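You operate a simulated robot arm through the tools that you are given. There is no shell and no other tool. Be economical: measure what you need, move in short steps, check, and stop when the job is done.

You are at the controls of a simulated robot arm. One attempt, no reset.

TASK
Wipe the paste off long mould 57 and oil the spot you wiped.
Fine: yellow pad for wiping, the blue dabber from the jar for oil; put both back and leave the other moulds. Set down upright: blue dabber. A coat counts when it lies all over at full strength: go over it till it gets no stronger. What is to be rubbed or washed off counts as gone when no trace of it is left.
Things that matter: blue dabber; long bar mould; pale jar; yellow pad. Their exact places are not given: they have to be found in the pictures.

Only the result counts: the job must be done as asked and must still hold three seconds after the hand-in. Knocking over, shifting, dropping, spilling or breaking anything else fails it.

THE ROBOT
A 6-joint arm with a fingered hand, hanging from a carriage that runs on a gantry, over the field with the corners [-2.313, 0.396], [-2.313, -1.084], [0.187, -1.084], [0.187, 0.396] (x, y) and turns from -5.986 to 6.004 rad about z. Base frame: it is fixed where the carriage stands at the start and does not move with it; the origin is on the floor, on the carriage's upright axis, x ahead of it, y to its left, z up; the surface under the hand at the start is at about z = 0.736. Units: m, rad, N and s.
With the tool pointing down near the work surface it reaches from about 0.1 to 0.42 m from the robot's upright axis, wherever it stands. Its first joint turns from -2.897 to 2.897 rad. Payload 3.7 kg.
The tool frame sits at the grasp point between the pads (the TCP): z along the fingers, y along the line on which they close. The tips reach 0.026 m beyond it. Largest opening 0.156 m; the body of the gripper starts 0.073 m behind the TCP. The gripper is a hand of 4 fingers: y runs from the thumb to the fingers, the wrist lies at [0, 0, -0.239] in the tool frame, and closing takes about 1.5 s.
Orientation is that of the tool frame in the base frame, as a unit quaternion [w, x, y, z]. With the fingers straight down and closing along the base's y, the tool's x points along the base's -x, its y along +y and its z along -z.

THE INTERFACE
- The arm moves only by the tool step_arm. Its argument "steps" is a list of rows, each an object (a shift or turn left out is 0, a gripper value left out holds the last) with "delta_rot": the turn, a rotation vector about the tool's x, y, z in units of 8 degrees (1.0 is 8 degrees), a list of three; "travel": the shift along the tool's x, y, z in units of 30 mm (1.0 is 30 mm), a list of three. In form: [{"delta_rot": [rx, ry, rz], "travel": [dx, dy, dz]}, ...]. A call has 1 to 20 rows; each row shifts and turns the commanded pose from where the row before left it, along the tool's axes as they then stand. "hand" is the closure in counts, from 0 (fully open) to 255 (shut), set as the call begins (left out, the last holds). A call with a number of a shift or a turn outside -1 to 1 is refused whole. Rows are played at 5 a second. More than 0.05 m and 0.15 rad between two rows, or a gripper value outside its range, and nothing of the call is played. Where a pose cannot be reached the arm comes as near as it can. A force on the tool above 40 N (or 10 N above the force at the start of the call, whichever is more), or a blocked arm, ends the call early, and 0.2 s more pass. Each finger travels about 0.045 m/s and halts on what it meets, pressing with about 22 N; the grip force reading is that of the motor and also rises with nothing between the fingers. The clock runs only during rows and for 0.2 s after the last one: add rows that do not move to give the fingers time. It gives the time, the measured TCP pose, the force on the tool (base axes), the opening and the grip force at its end, in the units of the frame above (readings bear some noise), with the torque about the TCP (base axes, N m) and any sound that the robot's microphone picked up.
- Cameras (640 x 400 px; columns grow to the right, rows downward): "scene" is now at [0.2553, -0.0244, 1.6781]; the picture's right is [-0.42, -0.91, 0.00], its down [-0.82, 0.38, -0.42] and it looks along [0.38, -0.18, -0.91] (base axes); focal length 257 px, centre (320, 200). "wrist" rides on the gripper at [0.058, -0.058, -0.091] in the tool frame; the picture's right is [0.71, 0.71, 0.00], its down [-0.53, 0.53, -0.67] and it looks along [-0.47, 0.47, 0.74] (tool axes); focal length 265 px, centre (320, 200).
- grab_frame(camera): a new picture of that camera. No time passes.
- slide_trunk(by): slides the trunk up (or, below 0, down) by that many m; the arm and the scene camera ride with it, the base frame stays. It gives what a move gives, with no picture.
- base_move(legs): drives the robot by 1 to 6 legs, each [ahead, left, turn to the left] in m, m and rad, along the robot's own axes; the way and the turn of a leg run together, so that a leg with both is an arc; at most 1.5 m and 3.142 rad a leg. The arm and the cameras ride along, it lands a little off, and it stops where it bumps. It keeps to its track: a leg is cut to what the track allows. It gives what a move gives.
- set_fingers(finger1, finger2, finger3, thumb_bend): sets how far each is bent, from 0 (flat) to 1 (curled in); at 0.3 the hand is open as for a grip, at 0.7 the pads meet at the TCP. One left out holds its place. A second passes; each finger stops where it meets its share of the squeeze, and holds until it gets a number again. A gripper value or a shape takes the hand back. It gives what a move gives, with no picture; readings hold the bend of each and the force on the fingers (four entries, about 0 where the hand has none), thumb and palm.
- preshape(shape): the hand has 4 fingers and takes this shape, open, in about a second: jaw (thumb against the fingers, like two jaws); tri (thumb and two fingers); tip (a fingertip pinch); poke (one finger out to press); point (the index stretched); flat (the hand flat); cup (the hand cupped); fist (a fist). The gripper value then closes the fingers along that shape, each until it touches; the sizes above hold for jaw. It gives what a move gives, with no picture.
- head_to(pan, tilt): turns the head with the scene camera to pan (to the left, within 2.705 rad either way) and tilt (down, from -0.506 to 1.204), counted from straight ahead of the robot. It gives what a move gives.
- probe_pixels(camera, pixels): for up to 12 pixels [column, row] of the newest picture of that camera ("zoom" is the newest enlarged one), the place [x, y, z] in the base frame of the surface seen there, good to about 0.002 m. No time passes.
- enlarge(camera, box): a new picture of the part [left, top, right, bottom] of that camera's present view, enlarged. No time passes.
- sign_off(): hands the job in; it is judged then, once.

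Work in short steps. Measure before you move; look again where a grasp or a placing could have gone wrong, and mend it. You have 80 turns and 52 pictures in all, those below and enlarged ones among them. Open the gripper and draw the arm clear of the work before you hand the job in, unless the task says otherwise; then end with one line.

The tools are called as name(argument=value, ...) on one line, values as JSON. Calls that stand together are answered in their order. step_arm: Moves the arm, as the interface text tells. Its arguments: {"type":"object","properties":{"steps":{"type":"array"},"hand":{"type":"number"}},"required":["steps"]} The other tools are called the same way: slide_trunk (by) slides the trunk up or down; preshape (shape) gives the hand a shape; set_fingers (finger1, finger2, finger3, thumb_bend) moves the fingers one by one; base_move (legs) drives the base; head_to (pan, tilt) turns the head that bears the scene camera; grab_frame (camera) takes a picture; probe_pixels (camera, pixels) gives the place of the surface under pixels of a picture; enlarge (camera, box) takes an enlarged picture of a part of a camera's view; sign_off () hands the job in.

At the start:

```text
time_s: 0.0
tool_pos: [0.3864, -0.2068, 0.9993]
ee_rot: [0.0, 0.0, 1.0, 0.001]
force: [0.1, -0.6, -0.1]
torque: [-0.03, -0.01, 0.01]
finger_gap: 0.1558
grasp_force: 0.0
shape: jaw
bend: [0.3, 0.3, 0.3, 0.3]
finger forces: [0.0, 0.0, 0.0, 0.0, 0.1, 0.0]
trunk travel left (down, up): [-0.525, 0.154]
robot x, y, heading: [0.0013, 0.0001, -0.003]
head pan, tilt: [-0.438, 1.133]
```

scene: 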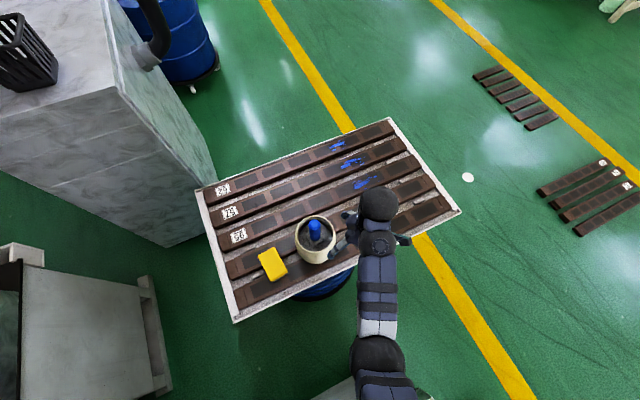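
wrist: 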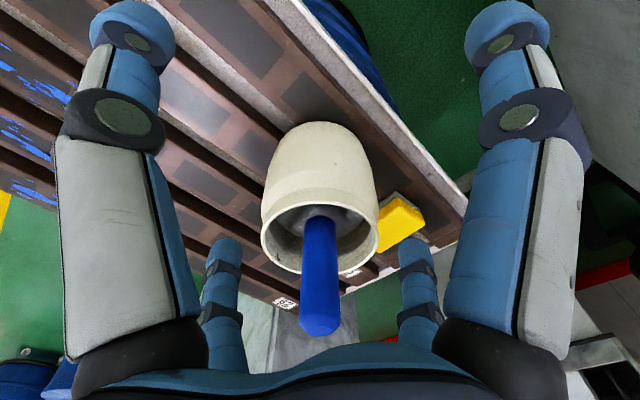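

The tray holds five moulds, with labels near (222,188), (230,212), (239,235), blue paste on three of them, and the jar at (315,238) and pad at (272,263). I enlarge to read the labels.

enlarge(camera="scene", box=[190, 110, 350, 210])

enlarge(camera="scene", box=[200, 170, 360, 330])

enlarge(camera="scene", box=[300, 110, 470, 240])

enlarge(camera="scene", box=[520, 140, 640, 240])

```text
4.00 times, centred on (270, 160) of scene
```

zoom: 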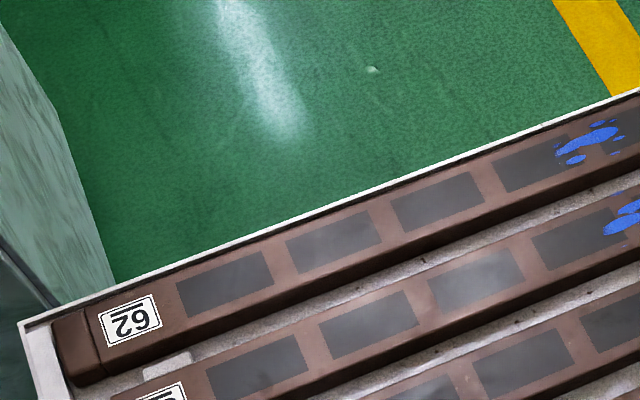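

```text
2.50 times, centred on (280, 250) of scene
```

zoom: 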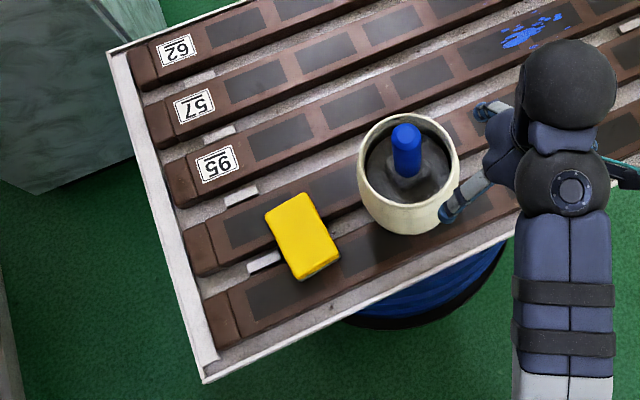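

```text
3.08 times, centred on (385, 175) of scene
```

zoom: 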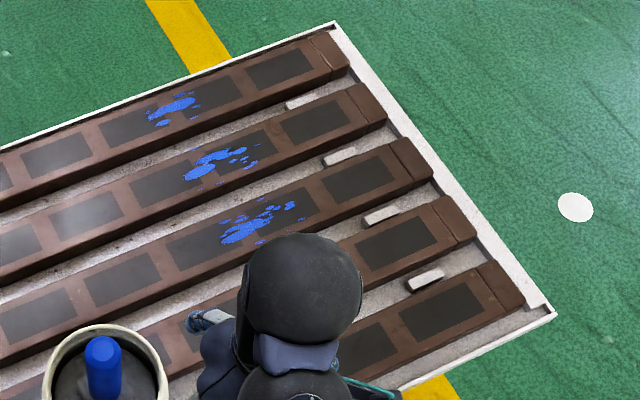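

```text
4.00 times, centred on (580, 190) of scene
```

zoom: 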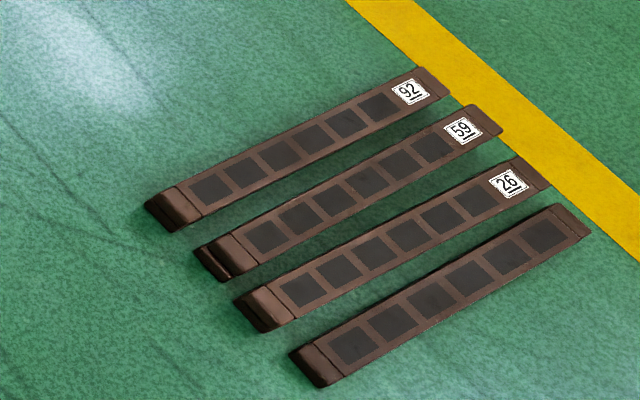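

I enlarge the labels more to read them with their orientation bars.

enlarge(camera="scene", box=[208, 175, 264, 247])

enlarge(camera="scene", box=[320, 130, 384, 198])

```text
5.56 times, centred on (236, 211) of scene
```

zoom: 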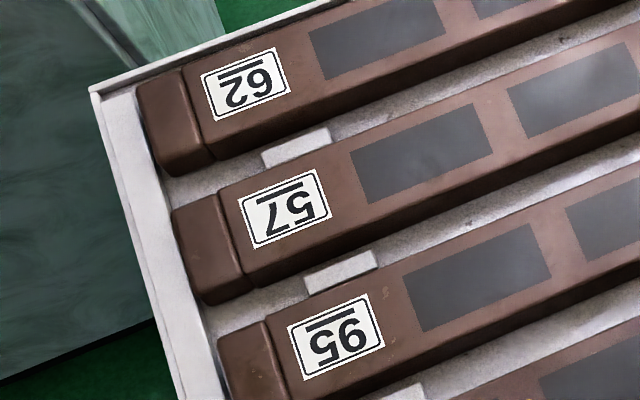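

```text
5.88 times, centred on (352, 164) of scene
```

zoom: 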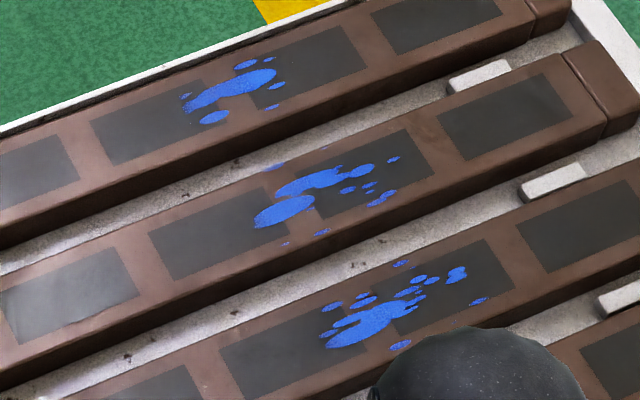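

The second mould reads 57 and its paste is in this zoom at about (255..400, 155..245). I probe the paste, the mould edges and neighbours.

probe_pixels(camera="zoom", pixels=[[285, 243], [257, 222], [275, 167], [395, 158], [380, 203], [322, 233], [325, 190], [210, 275], [222, 187], [370, 212], [385, 240], [250, 85]])

grab_frame(camera="scene")

probe_pixels(camera="scene", pixels=[[314, 229], [315, 222], [300, 240], [315, 262], [330, 232], [316, 217], [270, 248], [260, 258], [273, 279], [287, 270], [273, 263], [222, 222]])

```text
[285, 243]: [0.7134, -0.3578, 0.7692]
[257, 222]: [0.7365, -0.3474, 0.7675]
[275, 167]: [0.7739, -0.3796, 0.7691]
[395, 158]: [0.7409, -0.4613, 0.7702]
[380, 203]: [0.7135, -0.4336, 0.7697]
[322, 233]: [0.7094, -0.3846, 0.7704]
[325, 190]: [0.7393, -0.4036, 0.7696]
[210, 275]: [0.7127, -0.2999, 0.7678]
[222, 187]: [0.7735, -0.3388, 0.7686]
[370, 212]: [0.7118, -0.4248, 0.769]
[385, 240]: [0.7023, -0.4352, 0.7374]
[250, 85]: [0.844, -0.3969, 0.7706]
```

```text
43 pictures are left
```

scene: 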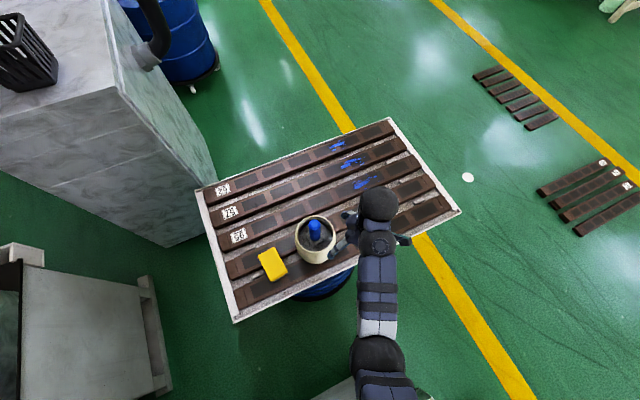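

```text
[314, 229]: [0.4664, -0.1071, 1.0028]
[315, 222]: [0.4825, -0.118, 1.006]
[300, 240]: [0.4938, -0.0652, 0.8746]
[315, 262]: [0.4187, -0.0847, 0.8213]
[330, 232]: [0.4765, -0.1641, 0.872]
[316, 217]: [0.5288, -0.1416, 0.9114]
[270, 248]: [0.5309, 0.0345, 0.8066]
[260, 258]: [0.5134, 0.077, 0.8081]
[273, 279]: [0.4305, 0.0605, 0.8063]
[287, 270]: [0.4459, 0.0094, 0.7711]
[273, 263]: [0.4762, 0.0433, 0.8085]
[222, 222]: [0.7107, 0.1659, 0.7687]
```

Mould 57 has its top at z≈0.769, x 0.710–0.774, with paste at y −0.345…−0.465. The pad is centred near (0.475, 0.043) with its top at 0.807. I raise the hand above the dabber first, which tops out at z≈1.006, then drive towards the pad.

step_arm(steps=[{"travel": [0, 0, -1]}, {"travel": [0, 0, -1]}, {"travel": [0, 0, -1]}, {"travel": [0, 0, -1]}, {}])

base_move(legs=[[0.14, 0.2, 0]])

grab_frame(camera="wrist")

grab_frame(camera="scene")

```text
time_s: 1.2
tool_pos: [0.4328, -0.231, 1.055]
ee_rot: [0.001, 0.0, 1.0, 0.0]
force: [-0.6, 0.3, 0.5]
torque: [0.03, 0.03, 0.0]
finger_gap: 0.1559
grasp_force: 0.1
shape: jaw
bend: [0.3, 0.3, 0.3, 0.3]
finger forces: [0.0, 0.1, 0.1, 0.0, 0.0, 0.0]
out of reach, approached as far as the arm can: row 1, 2, 3, 4
trunk travel left (down, up): [-0.525, 0.154]
robot x, y, heading: [0.0014, -0.0038, 0.002]
head pan, tilt: [-0.438, 1.133]
```

```text
time_s: 2.2
tool_pos: [0.4517, -0.2076, 1.0545]
ee_rot: [-0.002, -0.004, 1.0, -0.005]
force: [-0.4, 0.0, -0.3]
torque: [-0.03, 0.01, 0.02]
finger_gap: 0.1559
grasp_force: 0.1
shape: jaw
bend: [0.3, 0.3, 0.3, 0.3]
finger forces: [0.1, 0.0, 0.1, 0.1, 0.0, 0.0]
trunk travel left (down, up): [-0.525, 0.154]
robot x, y, heading: [0.0273, 0.0308, 0.007]
head pan, tilt: [-0.438, 1.133]
stopped in leg 1: the robot was blocked; the commanded pose is now the measured one
```

```text
42 pictures are left
```

wrist: 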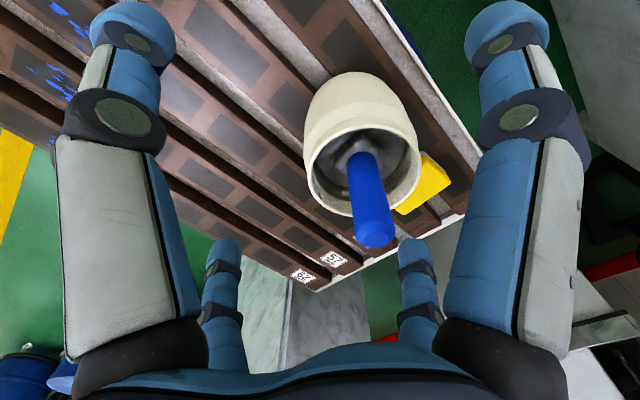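

```text
41 pictures are left
```

scene: 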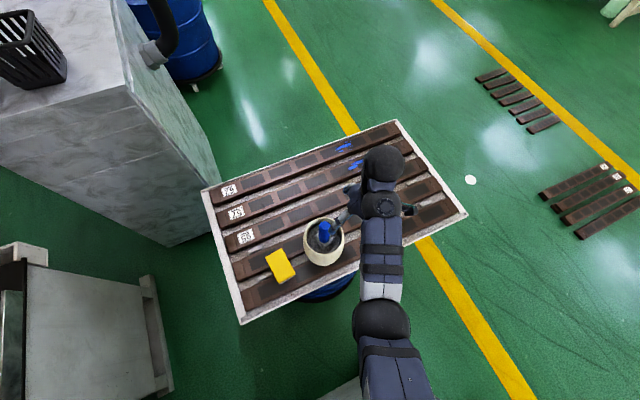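

The carriage was blocked at (0.027, 0.031) with no force on the hand. I look around to find what it bumped.

head_to(pan=0.6, tilt=1.0)

grab_frame(camera="scene")

```text
time_s: 3.5
tool_pos: [0.4496, -0.211, 1.0542]
ee_rot: [-0.003, -0.003, 1.0, -0.006]
force: [-0.3, 0.4, 0.0]
torque: [0.02, -0.01, 0.01]
finger_gap: 0.1561
grasp_force: 0.0
shape: jaw
bend: [0.3, 0.3, 0.3, 0.3]
finger forces: [0.0, 0.1, 0.0, 0.1, 0.1, 0.0]
trunk travel left (down, up): [-0.525, 0.154]
robot x, y, heading: [0.0258, 0.0398, 0.007]
head pan, tilt: [0.6, 1.0]
```

```text
40 pictures are left
```

scene: 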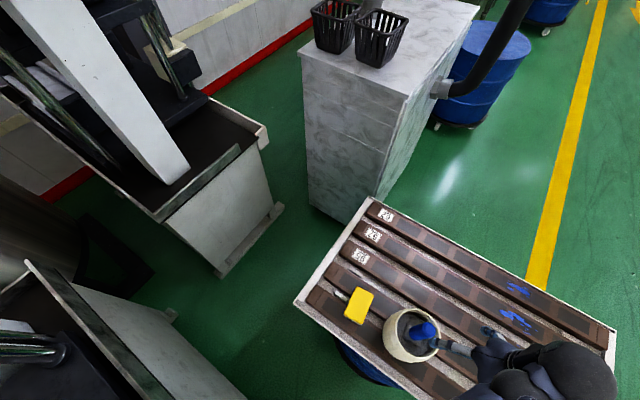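

I check whether the thumb is touching the dabber.

enlarge(camera="scene", box=[330, 270, 530, 395])

probe_pixels(camera="scene", pixels=[[430, 331], [420, 333], [440, 343], [455, 348], [490, 333], [570, 370], [100, 380], [200, 350], [30, 270], [220, 130]])

```text
3.20 times, centred on (430, 332) of scene
```

zoom: 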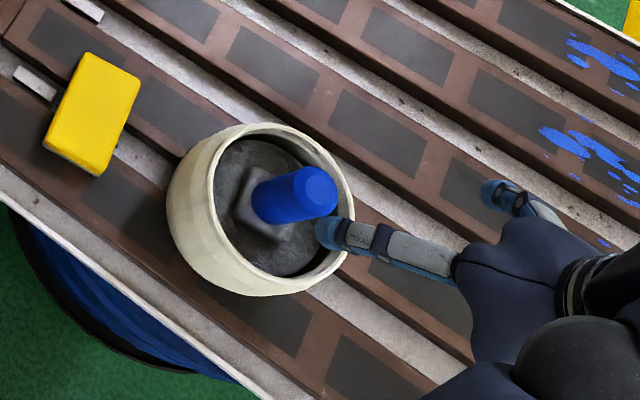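

```text
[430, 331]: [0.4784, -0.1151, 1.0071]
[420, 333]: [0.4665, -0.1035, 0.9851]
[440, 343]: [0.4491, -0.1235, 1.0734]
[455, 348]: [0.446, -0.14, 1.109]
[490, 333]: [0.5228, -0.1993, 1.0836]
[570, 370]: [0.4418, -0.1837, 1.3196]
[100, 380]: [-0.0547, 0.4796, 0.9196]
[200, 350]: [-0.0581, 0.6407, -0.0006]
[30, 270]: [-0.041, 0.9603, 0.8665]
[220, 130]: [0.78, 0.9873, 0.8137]
```

The thumb is at z≈1.07, well clear of the dabber, so the block came from elsewhere. I try a pure ahead move.

base_move(legs=[[0.1, 0, 0]])

```text
time_s: 4.7
tool_pos: [0.5591, -0.1932, 1.0544]
ee_rot: [0.0, -0.003, 1.0, 0.0]
force: [-0.6, 0.4, 0.2]
torque: [0.01, 0.0, -0.01]
finger_gap: 0.156
grasp_force: 0.0
shape: jaw
bend: [0.3, 0.3, 0.3, 0.3]
finger forces: [0.0, 0.1, 0.0, 0.1, 0.0, 0.0]
trunk travel left (down, up): [-0.525, 0.154]
robot x, y, heading: [0.1277, 0.0363, 0.006]
head pan, tilt: [0.6, 1.0]
```

That worked. I measure the pad corners in the zoom to get its yaw, and move the arm over it.

probe_pixels(camera="zoom", pixels=[[90, 60], [130, 80], [92, 160], [50, 135], [90, 108], [98, 172]])

step_arm(steps=[{"travel": [0, 1, 0]}, {"travel": [0, 1, 0]}, {"travel": [0, 1, 0]}, {"travel": [0, 1, 0]}, {"travel": [0, 1, 0]}, {"travel": [0, 1, 0]}, {"travel": [0, 1, 0]}, {"travel": [0, 0.9, 0]}, {"travel": [1, 0, 0]}, {"travel": [1, 0, 0]}, {"travel": [0.8, 0, 0]}, {}])

enlarge(camera="scene", box=[290, 260, 450, 360])

grab_frame(camera="wrist")

```text
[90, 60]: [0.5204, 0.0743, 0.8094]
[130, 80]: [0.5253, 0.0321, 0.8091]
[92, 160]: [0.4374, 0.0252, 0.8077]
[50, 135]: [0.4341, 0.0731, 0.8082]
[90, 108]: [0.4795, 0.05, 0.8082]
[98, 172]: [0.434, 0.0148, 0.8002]
```

```text
time_s: 7.2
tool_pos: [0.5176, 0.0362, 0.9896]
ee_rot: [0.001, -0.002, 1.0, 0.0]
force: [0.4, 0.0, 0.4]
torque: [0.0, -0.01, 0.0]
finger_gap: 0.1559
grasp_force: 0.1
shape: jaw
bend: [0.3, 0.3, 0.3, 0.3]
finger forces: [0.0, 0.0, 0.1, 0.0, 0.0, 0.1]
out of reach, approached as far as the arm can: row 1, 2, 3, 4, 5, 7, 9, 10, 11
trunk travel left (down, up): [-0.525, 0.154]
robot x, y, heading: [0.1261, 0.0367, 0.009]
head pan, tilt: [0.6, 1.0]
```

```text
4.00 times, centred on (370, 310) of scene
```

zoom: 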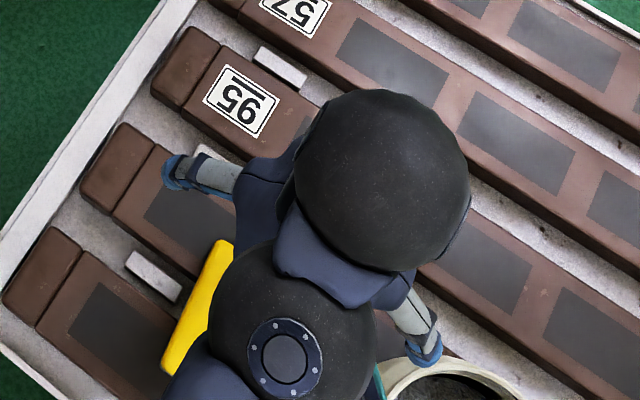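

```text
37 pictures are left
```

wrist: 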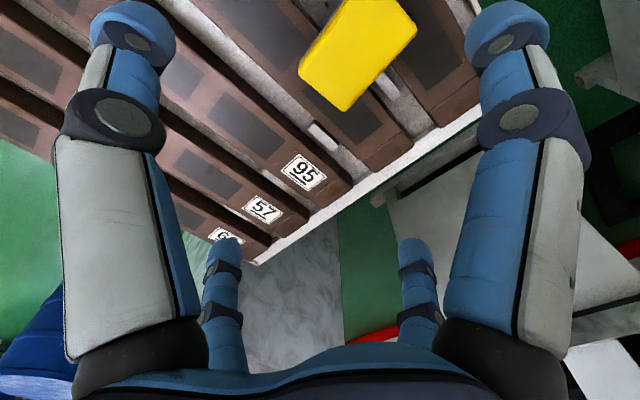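

Pad centre is (0.480, 0.051), nearly aligned with x (yaw about 0.05). I narrow the opening to clear the jar and move above the pad at z≈0.9.

step_arm(hand=75, steps=[{"travel": [0.4, 0.2, 0.5], "delta_rot": [0, 0, -0.36]}, {"travel": [0.4, 0.2, 0.5]}, {"travel": [0.47, 0.1, 0.5]}, {"travel": [0, 0, 0.5]}, {"travel": [0, 0, 0.5]}, {}, {}])

grab_frame(camera="wrist")

```text
time_s: 8.8
tool_pos: [0.4785, 0.0494, 0.9124]
ee_rot: [0.001, -0.028, 1.0, -0.001]
force: [-0.2, 1.0, 0.4]
torque: [-0.01, -0.01, 0.01]
finger_gap: 0.1105
grasp_force: 0.1
shape: jaw
bend: [0.28, 0.28, 0.28, 0.64]
finger forces: [0.1, 0.0, 0.1, 0.1, 0.1, 0.1]
trunk travel left (down, up): [-0.525, 0.154]
robot x, y, heading: [0.1264, 0.0348, 0.005]
head pan, tilt: [0.6, 1.0]
```

```text
36 pictures are left
```

wrist: 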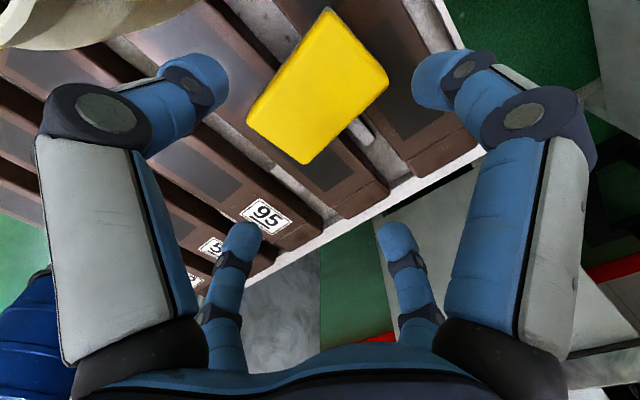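

The pad is between the thumb and fingers. I descend to z≈0.807.

step_arm(steps=[{"travel": [0, 0, 1]}, {"travel": [0, 0, 1]}, {"travel": [0, 0, 0.7]}, {"travel": [0, 0, 0.4]}, {"travel": [0, 0, 0.4]}, {}])

grab_frame(camera="wrist")

```text
time_s: 10.2
tool_pos: [0.4775, 0.0485, 0.8079]
ee_rot: [0.002, -0.028, 1.0, 0.0]
force: [-0.2, 0.6, 0.5]
torque: [-0.01, 0.0, 0.03]
finger_gap: 0.1103
grasp_force: 0.1
shape: jaw
bend: [0.28, 0.28, 0.28, 0.64]
finger forces: [0.1, 0.1, 0.0, 0.0, 0.0, 0.0]
trunk travel left (down, up): [-0.525, 0.154]
robot x, y, heading: [0.1241, 0.0336, 0.006]
head pan, tilt: [0.6, 1.0]
```

```text
35 pictures are left
```

wrist: 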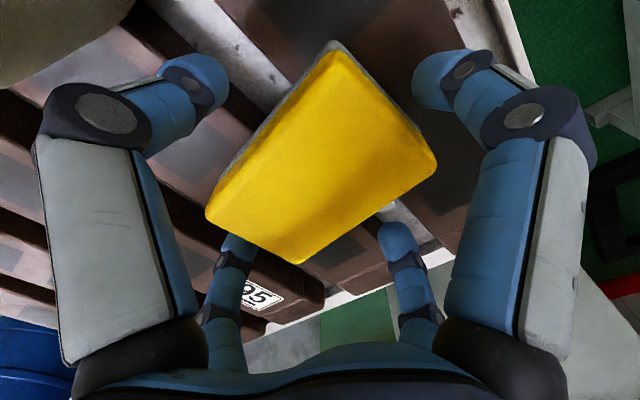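

I check the finger positions against the pad before closing.

probe_pixels(camera="wrist", pixels=[[195, 75], [440, 80], [395, 235], [235, 245], [210, 205], [300, 255], [430, 155], [330, 60]])

```text
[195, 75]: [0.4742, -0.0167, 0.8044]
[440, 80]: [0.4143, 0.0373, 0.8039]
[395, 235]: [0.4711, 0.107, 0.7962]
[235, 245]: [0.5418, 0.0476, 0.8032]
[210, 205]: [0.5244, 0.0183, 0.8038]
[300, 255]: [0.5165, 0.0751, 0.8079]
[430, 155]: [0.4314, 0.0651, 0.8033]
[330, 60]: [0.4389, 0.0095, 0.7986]
```

The hand grips from four sides, centred well on the pad. I close it.

step_arm(hand=255, steps=[{}, {}, {}, {}, {}, {}, {}, {}, {}, {}, {}, {}])

grab_frame(camera="wrist")

```text
time_s: 12.8
tool_pos: [0.4773, 0.0489, 0.8085]
ee_rot: [0.001, -0.028, 1.0, 0.0]
force: [0.1, 0.0, -1.0]
torque: [0.01, 0.01, 0.01]
finger_gap: 0.0724
grasp_force: 21.6
shape: jaw
bend: [0.33, 0.45, 0.32, 0.7]
finger forces: [19.6, 20.1, 19.7, 0.1, 20.3, 0.0]
trunk travel left (down, up): [-0.525, 0.154]
robot x, y, heading: [0.1226, 0.0369, 0.005]
head pan, tilt: [0.6, 1.0]
```

```text
34 pictures are left
```

wrist: 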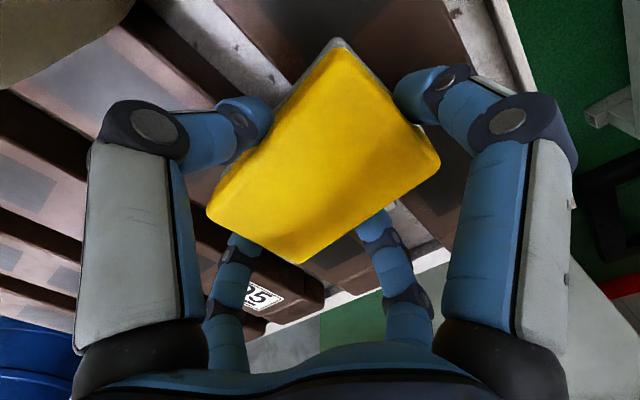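

The grip is good, about 20 N from all four fingers. I lift the pad and extend forward in +x.

step_arm(steps=[{"travel": [0, 0, -0.5]}, {"travel": [0, 0, -1]}, {"travel": [0, 0, -1]}, {"travel": [0, 0, -0.8]}, {"travel": [-1, 0, 0]}, {"travel": [-1, 0, 0]}, {"travel": [-1, 0, 0]}, {}])

base_move(legs=[[0.055, 0, 0]])

```text
time_s: 14.7
tool_pos: [0.5689, 0.0543, 0.9076]
ee_rot: [0.0, -0.028, 1.0, 0.0]
force: [0.7, 0.6, -0.7]
torque: [-0.04, 0.04, 0.0]
finger_gap: 0.0725
grasp_force: 21.6
shape: jaw
bend: [0.33, 0.45, 0.32, 0.7]
finger forces: [19.7, 20.1, 19.7, 0.1, 20.3, 0.0]
trunk travel left (down, up): [-0.525, 0.154]
robot x, y, heading: [0.1304, 0.0353, 0.008]
head pan, tilt: [0.6, 1.0]
```

```text
time_s: 15.6
tool_pos: [0.6236, 0.0552, 0.9073]
ee_rot: [0.001, -0.028, 1.0, 0.0]
force: [0.0, -0.1, -0.7]
torque: [-0.02, 0.03, 0.02]
finger_gap: 0.0724
grasp_force: 22.1
shape: jaw
bend: [0.33, 0.45, 0.32, 0.7]
finger forces: [19.7, 20.1, 19.8, 0.1, 20.2, 0.0]
trunk travel left (down, up): [-0.525, 0.154]
robot x, y, heading: [0.1824, 0.0414, 0.006]
head pan, tilt: [0.6, 1.0]
```

Next I extend another 0.118 m and square up the yaw.

step_arm(steps=[{"travel": [-1, 0, 0], "delta_rot": [0, 0, 0.4]}, {"travel": [-1, 0, 0]}, {"travel": [-1, 0, 0]}, {"travel": [-0.95, 0, 0]}, {}, {}])

```text
time_s: 17.0
tool_pos: [0.7086, 0.0546, 0.9189]
ee_rot: [0.0, 0.0, 1.0, 0.0]
force: [0.4, -0.6, -0.9]
torque: [-0.02, -0.02, 0.04]
finger_gap: 0.072
grasp_force: 21.6
shape: jaw
bend: [0.33, 0.45, 0.32, 0.7]
finger forces: [20.0, 20.2, 20.4, 0.0, 20.2, 0.0]
out of reach, approached as far as the arm can: row 3, 4
trunk travel left (down, up): [-0.525, 0.154]
robot x, y, heading: [0.1841, 0.0364, 0.005]
head pan, tilt: [0.6, 1.0]
```

The outer limit is r≈0.525 at this height, so I will lower the trunk later. Before driving across in y I check forearm clearance over the jar.

head_to(pan=-0.1, tilt=1.1)

grab_frame(camera="scene")

```text
time_s: 18.1
tool_pos: [0.7089, 0.0544, 0.9195]
ee_rot: [0.0, 0.0, 1.0, 0.0]
force: [0.4, 0.1, -1.4]
torque: [-0.03, 0.01, -0.04]
finger_gap: 0.0722
grasp_force: 21.5
shape: jaw
bend: [0.33, 0.45, 0.32, 0.7]
finger forces: [20.0, 20.0, 20.5, 0.1, 20.4, 0.0]
trunk travel left (down, up): [-0.525, 0.154]
robot x, y, heading: [0.1792, 0.0334, 0.004]
head pan, tilt: [-0.099, 1.1]
```

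```text
33 pictures are left
```

scene: 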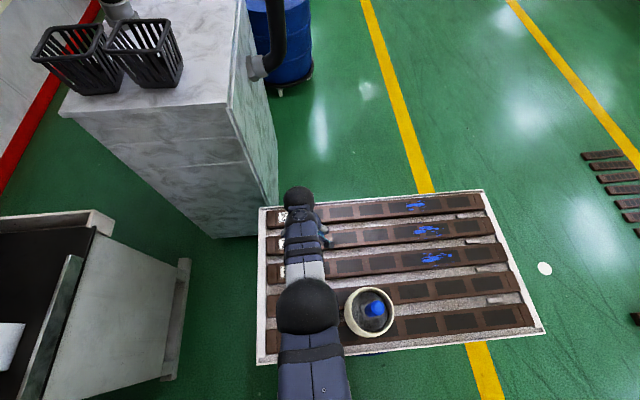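

probe_pixels(camera="scene", pixels=[[298, 195], [302, 245], [303, 270], [307, 305], [310, 350], [315, 390]])

```text
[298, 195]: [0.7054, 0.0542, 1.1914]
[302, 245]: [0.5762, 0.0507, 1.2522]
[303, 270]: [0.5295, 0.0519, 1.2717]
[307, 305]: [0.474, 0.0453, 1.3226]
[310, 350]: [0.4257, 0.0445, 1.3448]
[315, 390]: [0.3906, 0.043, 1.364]
```

The forearm underside is around z 1.2 over the jar, which is plenty. I drive across in y towards the paste.

base_move(legs=[[0, -0.44, 0]])

slide_trunk(by=-0.08)

```text
time_s: 20.8
tool_pos: [0.7121, -0.3874, 0.9198]
ee_rot: [0.001, -0.001, 1.0, 0.0]
force: [0.8, -0.4, -1.0]
torque: [0.0, 0.0, -0.02]
finger_gap: 0.0724
grasp_force: 21.9
shape: jaw
bend: [0.33, 0.45, 0.32, 0.7]
finger forces: [19.9, 20.2, 20.3, 0.0, 20.3, 0.1]
trunk travel left (down, up): [-0.525, 0.154]
robot x, y, heading: [0.1845, -0.4048, 0.011]
head pan, tilt: [-0.099, 1.1]
```

```text
time_s: 21.9
tool_pos: [0.7113, -0.3874, 0.8401]
ee_rot: [0.0, -0.001, 1.0, 0.001]
force: [-1.2, -0.1, -1.5]
torque: [0.05, 0.02, 0.01]
finger_gap: 0.0723
grasp_force: 22.0
shape: jaw
bend: [0.33, 0.45, 0.32, 0.7]
finger forces: [20.0, 20.1, 20.4, 0.0, 20.3, 0.0]
trunk travel left (down, up): [-0.445, 0.234]
robot x, y, heading: [0.1761, -0.4041, 0.006]
head pan, tilt: [-0.099, 1.1]
```

Next I raise the hand 0.09 and lower the trunk further, to get into the wider part of the reach.

step_arm(steps=[{"travel": [0, 0, -1]}, {"travel": [0, 0, -1]}, {"travel": [0, 0, -1]}, {"travel": [-1, 0, 0]}, {"travel": [-0.05, 0, 0]}, {}])

slide_trunk(by=-0.09)

grab_frame(camera="wrist")

grab_frame(camera="scene")

```text
time_s: 23.3
tool_pos: [0.7431, -0.3869, 0.9302]
ee_rot: [0.001, -0.001, 1.0, 0.0]
force: [-0.6, -0.8, -0.2]
torque: [0.0, -0.01, 0.0]
finger_gap: 0.072
grasp_force: 22.1
shape: jaw
bend: [0.33, 0.45, 0.32, 0.7]
finger forces: [19.4, 20.1, 20.4, 0.0, 20.2, 0.0]
trunk travel left (down, up): [-0.445, 0.234]
robot x, y, heading: [0.1827, -0.408, 0.004]
head pan, tilt: [-0.099, 1.1]
```

```text
time_s: 24.6
tool_pos: [0.7425, -0.3877, 0.8398]
ee_rot: [0.001, -0.001, 1.0, -0.001]
force: [-0.8, 0.4, -1.2]
torque: [-0.01, -0.01, 0.05]
finger_gap: 0.0721
grasp_force: 22.4
shape: jaw
bend: [0.33, 0.45, 0.32, 0.7]
finger forces: [19.6, 20.0, 20.2, 0.0, 20.2, 0.0]
trunk travel left (down, up): [-0.355, 0.324]
robot x, y, heading: [0.1797, -0.4035, 0.006]
head pan, tilt: [-0.099, 1.1]
```

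```text
32 pictures are left
```

wrist: 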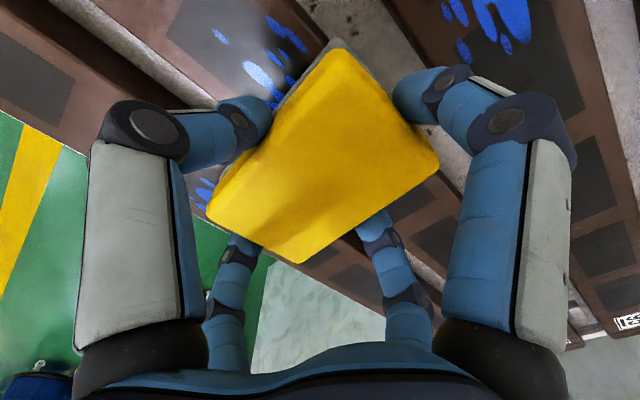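

```text
31 pictures are left
```

scene: 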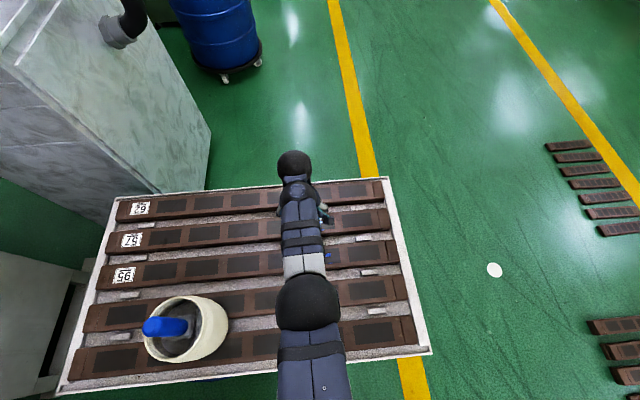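

The pad sits over mould 57's paste, clear of its neighbours. I lower it into contact, watching force.

step_arm(steps=[{"travel": [0, 0, 0.5]}, {"travel": [0, 0, 0.4]}, {"travel": [0, 0, 0.15]}, {"travel": [0, 0, 0.08]}, {}])

```text
time_s: 25.8
tool_pos: [0.7422, -0.3876, 0.8082]
ee_rot: [0.002, -0.001, 1.0, 0.0]
force: [-0.2, 0.4, 10.4]
torque: [-0.12, 0.06, -0.03]
finger_gap: 0.0724
grasp_force: 22.0
shape: jaw
bend: [0.33, 0.45, 0.32, 0.7]
finger forces: [20.5, 20.8, 20.6, 0.0, 21.5, 0.1]
trunk travel left (down, up): [-0.355, 0.324]
robot x, y, heading: [0.1802, -0.4054, 0.012]
head pan, tilt: [-0.099, 1.1]
```

Contact is 10 N. I stroke along y.

step_arm(steps=[{"travel": [0, -0.5, 0]}, {"travel": [0, -0.5, 0]}, {"travel": [0, -0.5, 0]}, {"travel": [0, -0.5, 0]}, {"travel": [0, -0.5, 0]}, {"travel": [0, -0.5, 0]}, {}, {"travel": [0, 0.5, 0]}, {"travel": [0, 0.5, 0]}, {"travel": [0, 0.5, 0]}, {"travel": [0, 0.5, 0]}, {"travel": [0, 0.5, 0]}, {"travel": [0, 0.5, 0]}, {"travel": [0, 0.5, 0]}, {"travel": [0, 0.5, 0]}, {"travel": [0, 0.5, 0]}, {"travel": [0, 0.5, 0]}, {}])

enlarge(camera="scene", box=[240, 170, 400, 290])

```text
time_s: 29.6
tool_pos: [0.7364, -0.3262, 0.808]
ee_rot: [0.0, -0.002, 1.0, -0.001]
force: [0.5, -0.8, 2.1]
torque: [-0.1, -0.03, -0.03]
finger_gap: 0.0732
grasp_force: 22.2
shape: jaw
bend: [0.33, 0.46, 0.32, 0.7]
finger forces: [21.2, 22.7, 21.9, 0.0, 22.2, 0.0]
out of reach, approached as far as the arm can: row 4
trunk travel left (down, up): [-0.355, 0.324]
robot x, y, heading: [0.1851, -0.4095, 0.009]
head pan, tilt: [-0.099, 1.1]
```

```text
3.33 times, centred on (320, 230) of scene
```

zoom: 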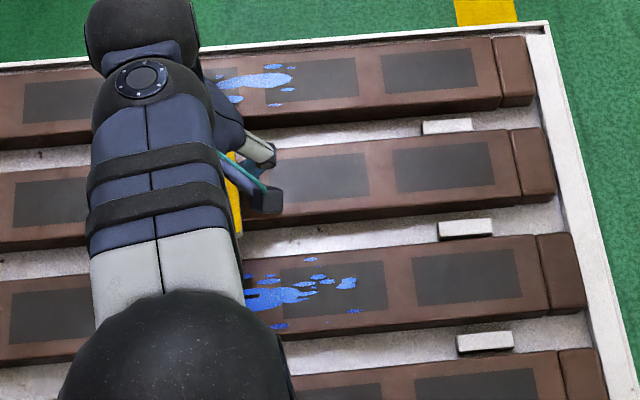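

The strip swept so far looks clean. I do a second, slightly firmer pass, then lift and look.

step_arm(steps=[{"travel": [-0.1, 0, 0.08]}, {"travel": [0, -0.5, 0]}, {"travel": [0, -0.5, 0]}, {"travel": [0, -0.5, 0]}, {"travel": [0, -0.5, 0]}, {"travel": [0, -0.5, 0]}, {"travel": [0, -0.5, 0]}, {"travel": [0, -0.5, 0]}, {"travel": [0, -0.5, 0]}, {"travel": [0, -0.5, 0]}, {"travel": [0, -0.5, 0]}, {}])

step_arm(steps=[{"travel": [0, 0.5, 0]}, {"travel": [0, 0.5, 0]}, {"travel": [0, 0.5, 0]}, {"travel": [0, 0.5, 0]}, {"travel": [0, 0.5, 0]}, {"travel": [0, 0.5, 0]}, {"travel": [0, 0.5, 0]}, {"travel": [0, 0.5, 0]}, {"travel": [0, 0.5, 0]}, {"travel": [0, 0.5, 0]}, {}, {"travel": [0, 0, -1]}, {"travel": [0, 0, -1]}, {"travel": [0, 0, -1]}, {}])

base_move(legs=[[0, 0.15, 0]])

grab_frame(camera="scene")

```text
time_s: 32.2
tool_pos: [0.7376, -0.4783, 0.8082]
ee_rot: [0.001, -0.001, 1.0, 0.0]
force: [0.4, -0.1, -1.3]
torque: [-0.01, 0.0, -0.01]
finger_gap: 0.0726
grasp_force: 22.3
shape: jaw
bend: [0.33, 0.46, 0.32, 0.7]
finger forces: [21.4, 22.4, 21.5, 0.1, 21.9, 0.0]
out of reach, approached as far as the arm can: row 1
trunk travel left (down, up): [-0.355, 0.324]
robot x, y, heading: [0.183, -0.4092, 0.006]
head pan, tilt: [-0.099, 1.1]
```

```text
time_s: 35.4
tool_pos: [0.7626, -0.3225, 0.8926]
ee_rot: [0.001, -0.001, 1.0, 0.0]
force: [-0.6, 0.2, -1.1]
torque: [-0.01, 0.01, 0.02]
finger_gap: 0.0727
grasp_force: 22.2
shape: jaw
bend: [0.33, 0.46, 0.32, 0.7]
finger forces: [21.1, 22.4, 21.5, 0.0, 21.9, 0.0]
out of reach, approached as far as the arm can: row 12, 13, 14
trunk travel left (down, up): [-0.355, 0.324]
robot x, y, heading: [0.1844, -0.4073, 0.007]
head pan, tilt: [-0.099, 1.1]
```

```text
time_s: 36.7
tool_pos: [0.7609, -0.1779, 0.8921]
ee_rot: [0.0, 0.0, 1.0, -0.001]
force: [0.4, -0.2, -1.4]
torque: [-0.02, -0.02, 0.0]
finger_gap: 0.0724
grasp_force: 22.2
shape: jaw
bend: [0.33, 0.46, 0.32, 0.7]
finger forces: [21.0, 22.4, 21.5, 0.0, 22.0, 0.1]
trunk travel left (down, up): [-0.355, 0.324]
robot x, y, heading: [0.1839, -0.2604, 0.009]
head pan, tilt: [-0.099, 1.1]
```

```text
29 pictures are left
```

scene: 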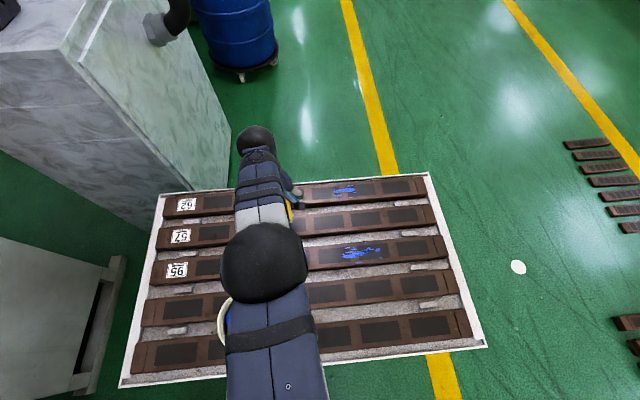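

The forearm is near the jar in the picture but above it. I enlarge the wiped spot at about (345,215).

enlarge(camera="scene", box=[290, 170, 440, 270])

probe_pixels(camera="scene", pixels=[[265, 260], [262, 300], [262, 340], [228, 318]])

```text
4.00 times, centred on (365, 220) of scene
```

zoom: 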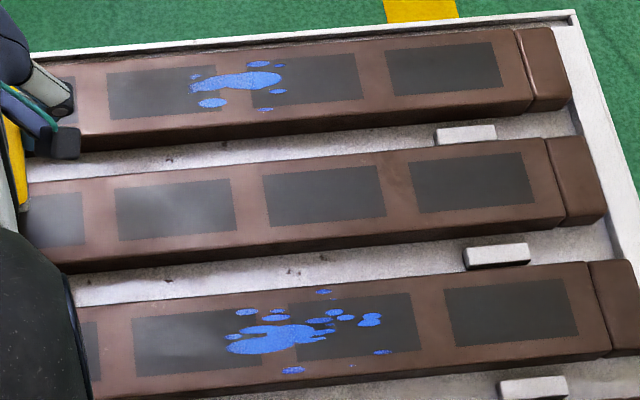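

```text
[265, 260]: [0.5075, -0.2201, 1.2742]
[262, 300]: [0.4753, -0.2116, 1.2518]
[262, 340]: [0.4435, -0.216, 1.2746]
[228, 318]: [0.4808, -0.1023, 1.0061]
```

Mould 57 is clean and its neighbours are unchanged. I raise the trunk and drive back to the pad's spot.

slide_trunk(by=0.17)

base_move(legs=[[0, 0.29, 0], [-0.06, 0, 0]])

```text
time_s: 38.7
tool_pos: [0.7616, -0.1776, 1.0614]
ee_rot: [-0.001, 0.0, 1.0, 0.0]
force: [-0.2, 0.3, -0.1]
torque: [0.0, -0.02, -0.01]
finger_gap: 0.0724
grasp_force: 21.8
shape: jaw
bend: [0.33, 0.46, 0.32, 0.7]
finger forces: [20.9, 22.5, 21.5, 0.0, 21.9, 0.0]
trunk travel left (down, up): [-0.525, 0.154]
robot x, y, heading: [0.1797, -0.2604, 0.006]
head pan, tilt: [-0.099, 1.1]
```

```text
time_s: 41.2
tool_pos: [0.701, 0.1037, 1.0623]
ee_rot: [0.0, 0.001, 1.0, 0.0]
force: [-0.7, -0.2, -0.8]
torque: [-0.02, 0.01, 0.0]
finger_gap: 0.0727
grasp_force: 21.7
shape: jaw
bend: [0.33, 0.46, 0.32, 0.7]
finger forces: [21.0, 22.4, 21.4, 0.0, 21.9, 0.0]
trunk travel left (down, up): [-0.525, 0.154]
robot x, y, heading: [0.1247, 0.0214, 0.003]
head pan, tilt: [-0.099, 1.1]
```

I lower to about 0.91, retract, and restore the yaw.

step_arm(steps=[{"travel": [0.5, 0, 1]}, {"travel": [0.5, 0, 1]}, {"travel": [0.5, 0, 1]}, {"travel": [0.5, 0, 1]}, {"travel": [0.5, 0, 1]}, {"travel": [1, 0, 0.1]}, {"travel": [1, -0.5, 0], "delta_rot": [0, 0, -0.4]}, {"travel": [1, -0.5, 0]}, {"travel": [1, -0.5, 0]}, {"travel": [0.97, -0.33, 0]}, {}, {}])

```text
time_s: 43.8
tool_pos: [0.588, 0.056, 0.834]
ee_rot: [-0.002, -0.029, 1.0, 0.001]
force: [0.1, -1.0, -0.8]
torque: [0.01, 0.0, -0.01]
finger_gap: 0.0728
grasp_force: 22.5
shape: jaw
bend: [0.33, 0.46, 0.32, 0.7]
finger forces: [20.8, 22.3, 21.3, 0.1, 21.9, 0.0]
out of reach, approached as far as the arm can: row 1, 2, 6, 7, 8, 9, 10
trunk travel left (down, up): [-0.525, 0.154]
robot x, y, heading: [0.1219, 0.019, 0.006]
head pan, tilt: [-0.099, 1.1]
```

The arm stalled at (0.588, 0.056, 0.834). I raise it slightly and retract in smaller steps.

step_arm(steps=[{"travel": [0, 0, -0.5]}, {"travel": [0, 0, -0.5]}, {"travel": [0.5, 0, -0.4]}, {"travel": [0.5, 0, 0]}, {"travel": [0.5, 0, 0]}, {"travel": [0.5, 0, 0]}, {"travel": [0.5, 0, 0]}, {}])

```text
time_s: 45.6
tool_pos: [0.5274, 0.0542, 0.8638]
ee_rot: [-0.001, -0.029, 1.0, 0.0]
force: [-0.1, -0.2, -1.3]
torque: [0.0, 0.0, 0.0]
finger_gap: 0.0723
grasp_force: 22.6
shape: jaw
bend: [0.33, 0.46, 0.32, 0.7]
finger forces: [19.9, 22.3, 20.7, 0.1, 21.9, 0.1]
out of reach, approached as far as the arm can: row 1, 2, 3
trunk travel left (down, up): [-0.525, 0.154]
robot x, y, heading: [0.1216, 0.0202, 0.004]
head pan, tilt: [-0.099, 1.1]
```

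Next I move the last 0.05 m to above the pad's original spot.

step_arm(steps=[{"travel": [0.6, 0, 0]}, {"travel": [0.6, 0, 0]}, {"travel": [0.48, -0.05, 0]}, {}, {}])

```text
time_s: 46.8
tool_pos: [0.4788, 0.0482, 0.8644]
ee_rot: [0.0, -0.028, 1.0, 0.0]
force: [-0.9, -0.8, -0.6]
torque: [-0.04, 0.01, 0.0]
finger_gap: 0.0726
grasp_force: 22.1
shape: jaw
bend: [0.33, 0.46, 0.32, 0.7]
finger forces: [19.9, 22.3, 20.7, 0.1, 21.7, 0.0]
trunk travel left (down, up): [-0.525, 0.154]
robot x, y, heading: [0.1189, 0.0177, 0.005]
head pan, tilt: [-0.099, 1.1]
```

I lower the pad to contact (TCP ≈ 0.808).

step_arm(steps=[{"travel": [0, 0, 1]}, {"travel": [0, 0, 0.6]}, {"travel": [0, 0, 0.25]}, {}])

```text
time_s: 47.8
tool_pos: [0.4776, 0.0493, 0.808]
ee_rot: [0.0, -0.03, 1.0, 0.0]
force: [-1.5, -0.7, 3.3]
torque: [-0.06, -0.05, -0.03]
finger_gap: 0.0725
grasp_force: 22.2
shape: jaw
bend: [0.33, 0.46, 0.32, 0.7]
finger forces: [20.3, 22.5, 20.2, 0.1, 22.0, 0.1]
trunk travel left (down, up): [-0.525, 0.154]
robot x, y, heading: [0.1193, 0.0183, 0.0]
head pan, tilt: [-0.099, 1.1]
```

It touches with 3 N. I open to the earlier width, which cleared the jar, and lift.

step_arm(hand=75, steps=[{}, {}, {}, {}, {}, {}, {}, {"travel": [0, 0, -0.5]}, {"travel": [0, 0, -1]}, {"travel": [0, 0, -1]}, {"travel": [0, 0, -0.8]}, {}])

grab_frame(camera="wrist")

```text
time_s: 50.4
tool_pos: [0.4786, 0.0494, 0.9102]
ee_rot: [0.0, -0.029, 1.0, -0.001]
force: [0.0, 0.4, -0.2]
torque: [-0.03, 0.01, -0.01]
finger_gap: 0.11
grasp_force: 0.1
shape: jaw
bend: [0.29, 0.29, 0.29, 0.64]
finger forces: [0.0, 0.0, 0.0, 0.1, 0.1, 0.0]
trunk travel left (down, up): [-0.525, 0.154]
robot x, y, heading: [0.1212, 0.0204, -0.003]
head pan, tilt: [-0.099, 1.1]
```

```text
27 pictures are left
```

wrist: 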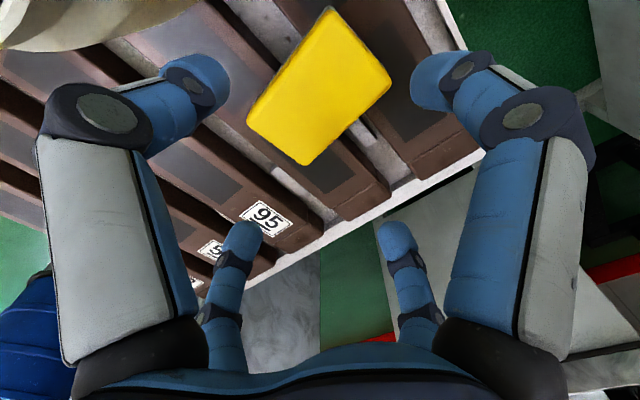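

The pad is back exactly where it was. I raise the trunk so the hand clears the dabber, square the yaw, and shift the radius out.

slide_trunk(by=0.15)

step_arm(steps=[{"travel": [-0.9, 0, 0], "delta_rot": [0, 0, 0.4]}, {"travel": [-0.9, 0, -0.3]}, {"travel": [-0.9, 0, -0.4]}, {}])

head_to(pan=0.0, tilt=1.0)

grab_frame(camera="wrist")

grab_frame(camera="scene")

```text
time_s: 52.1
tool_pos: [0.4783, 0.0491, 1.0594]
ee_rot: [0.0, -0.029, 1.0, 0.0]
force: [-0.6, 0.3, -0.4]
torque: [-0.02, -0.01, -0.05]
finger_gap: 0.1098
grasp_force: 0.0
shape: jaw
bend: [0.29, 0.29, 0.29, 0.64]
finger forces: [0.0, 0.1, 0.0, 0.0, 0.0, 0.0]
trunk travel left (down, up): [-0.675, 0.004]
robot x, y, heading: [0.1228, 0.0216, 0.006]
head pan, tilt: [-0.099, 1.1]
```

```text
time_s: 53.1
tool_pos: [0.5571, 0.0482, 1.0816]
ee_rot: [0.0, 0.0, 1.0, 0.0]
force: [0.5, 0.2, -0.1]
torque: [0.02, 0.01, -0.02]
finger_gap: 0.1101
grasp_force: 0.2
shape: jaw
bend: [0.29, 0.29, 0.29, 0.64]
finger forces: [0.0, 0.0, 0.0, 0.1, 0.1, 0.0]
trunk travel left (down, up): [-0.675, 0.004]
robot x, y, heading: [0.1192, 0.0202, 0.004]
head pan, tilt: [-0.099, 1.1]
```

```text
time_s: 53.8
tool_pos: [0.5583, 0.0483, 1.0811]
ee_rot: [0.0, 0.0, 1.0, 0.0]
force: [0.2, -0.3, -0.3]
torque: [0.02, 0.0, 0.02]
finger_gap: 0.1098
grasp_force: 0.1
shape: jaw
bend: [0.29, 0.29, 0.29, 0.64]
finger forces: [0.0, 0.0, 0.0, 0.1, 0.1, 0.1]
trunk travel left (down, up): [-0.675, 0.004]
robot x, y, heading: [0.1243, 0.0208, 0.003]
head pan, tilt: [0.0, 1.0]
```

```text
26 pictures are left
```

wrist: 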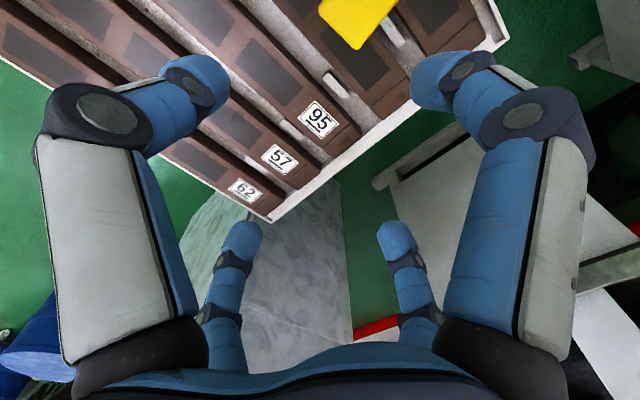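

```text
25 pictures are left
```

scene: 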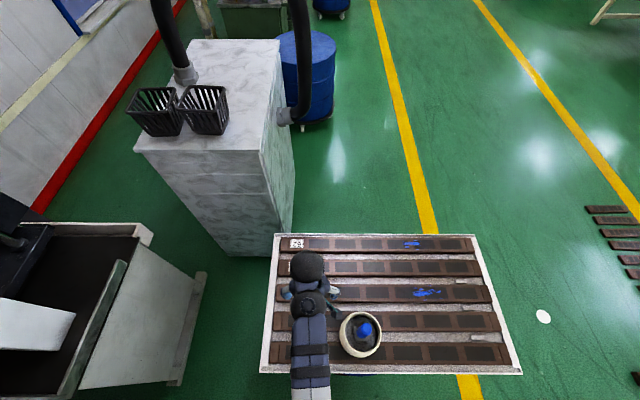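

I enlarge the jar to get the dabber's axis and the rim.

enlarge(camera="scene", box=[330, 305, 394, 365])

```text
6.67 times, centred on (362, 335) of scene
```

zoom: 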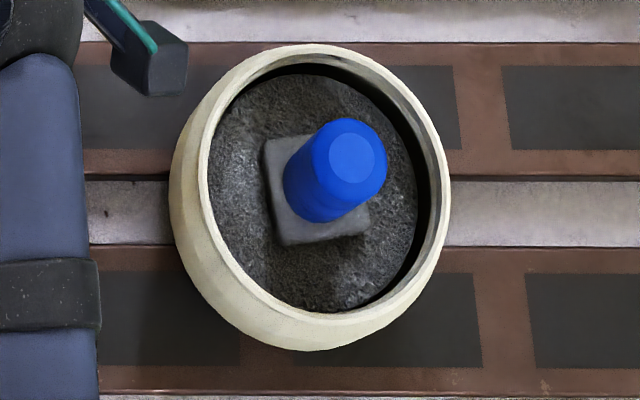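

I probe the handle top and base, the head block corners, the oil surface and the rim.

probe_pixels(camera="zoom", pixels=[[352, 150], [330, 150], [375, 152], [350, 175], [310, 212], [277, 150], [283, 240], [360, 230], [240, 200], [203, 200], [445, 200], [320, 52]])

```text
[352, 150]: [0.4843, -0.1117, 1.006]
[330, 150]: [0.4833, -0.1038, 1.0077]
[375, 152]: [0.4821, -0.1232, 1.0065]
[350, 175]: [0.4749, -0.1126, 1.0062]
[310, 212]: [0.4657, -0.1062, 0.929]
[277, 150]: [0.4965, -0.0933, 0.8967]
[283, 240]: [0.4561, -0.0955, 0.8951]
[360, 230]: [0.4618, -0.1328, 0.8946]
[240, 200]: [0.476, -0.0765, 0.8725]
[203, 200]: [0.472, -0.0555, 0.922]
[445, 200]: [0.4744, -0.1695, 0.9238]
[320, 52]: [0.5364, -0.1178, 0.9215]
```

Rim is at z≈0.922, the head block 0.04 m square with its top at 0.895, and the handle upright at (0.481, −0.113) topping at 1.006. I drive the hand over it; tips at 1.055 clear the top.

base_move(legs=[[-0.077, -0.161, 0]])

grab_frame(camera="wrist")

```text
time_s: 55.3
tool_pos: [0.4837, -0.1171, 1.0832]
ee_rot: [0.0, -0.001, 1.0, 0.0]
force: [-0.1, 0.1, 0.5]
torque: [0.04, -0.04, -0.05]
finger_gap: 0.11
grasp_force: 0.1
shape: jaw
bend: [0.29, 0.29, 0.29, 0.64]
finger forces: [0.1, 0.0, 0.0, 0.0, 0.0, 0.1]
trunk travel left (down, up): [-0.675, 0.004]
robot x, y, heading: [0.0448, -0.1441, 0.008]
head pan, tilt: [0.0, 1.0]
```

```text
23 pictures are left
```

wrist: 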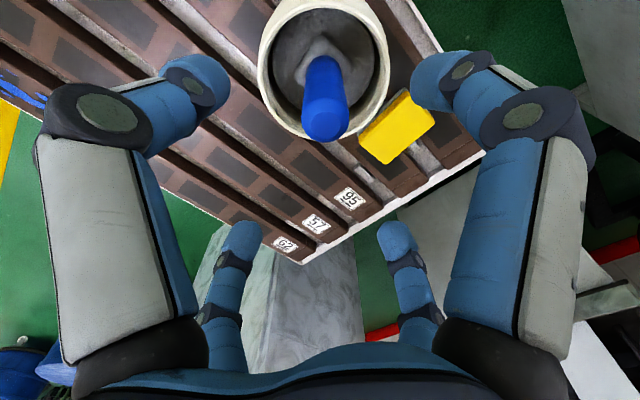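

The handle is centred below the hand. I correct a few mm and descend to z≈0.977.

step_arm(steps=[{"travel": [0.1, 0.13, 0.5]}, {"travel": [0, 0, 1]}, {"travel": [0, 0, 1]}, {"travel": [0, 0, 0.6]}, {"travel": [0, 0, 0.43]}, {}])

grab_frame(camera="wrist")

```text
time_s: 56.7
tool_pos: [0.4798, -0.1129, 0.9758]
ee_rot: [0.0, 0.0, 1.0, 0.0]
force: [0.1, -0.3, -0.6]
torque: [-0.01, 0.0, 0.0]
finger_gap: 0.1098
grasp_force: 0.0
shape: jaw
bend: [0.29, 0.29, 0.29, 0.64]
finger forces: [0.0, 0.0, 0.0, 0.0, 0.1, 0.0]
trunk travel left (down, up): [-0.675, 0.004]
robot x, y, heading: [0.0457, -0.1472, 0.003]
head pan, tilt: [0.0, 1.0]
```

```text
22 pictures are left
```

wrist: 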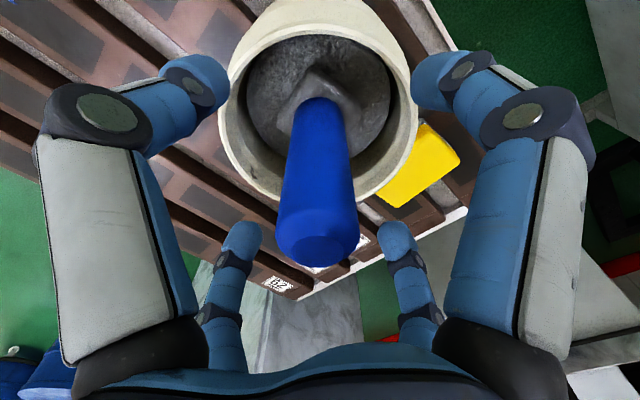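

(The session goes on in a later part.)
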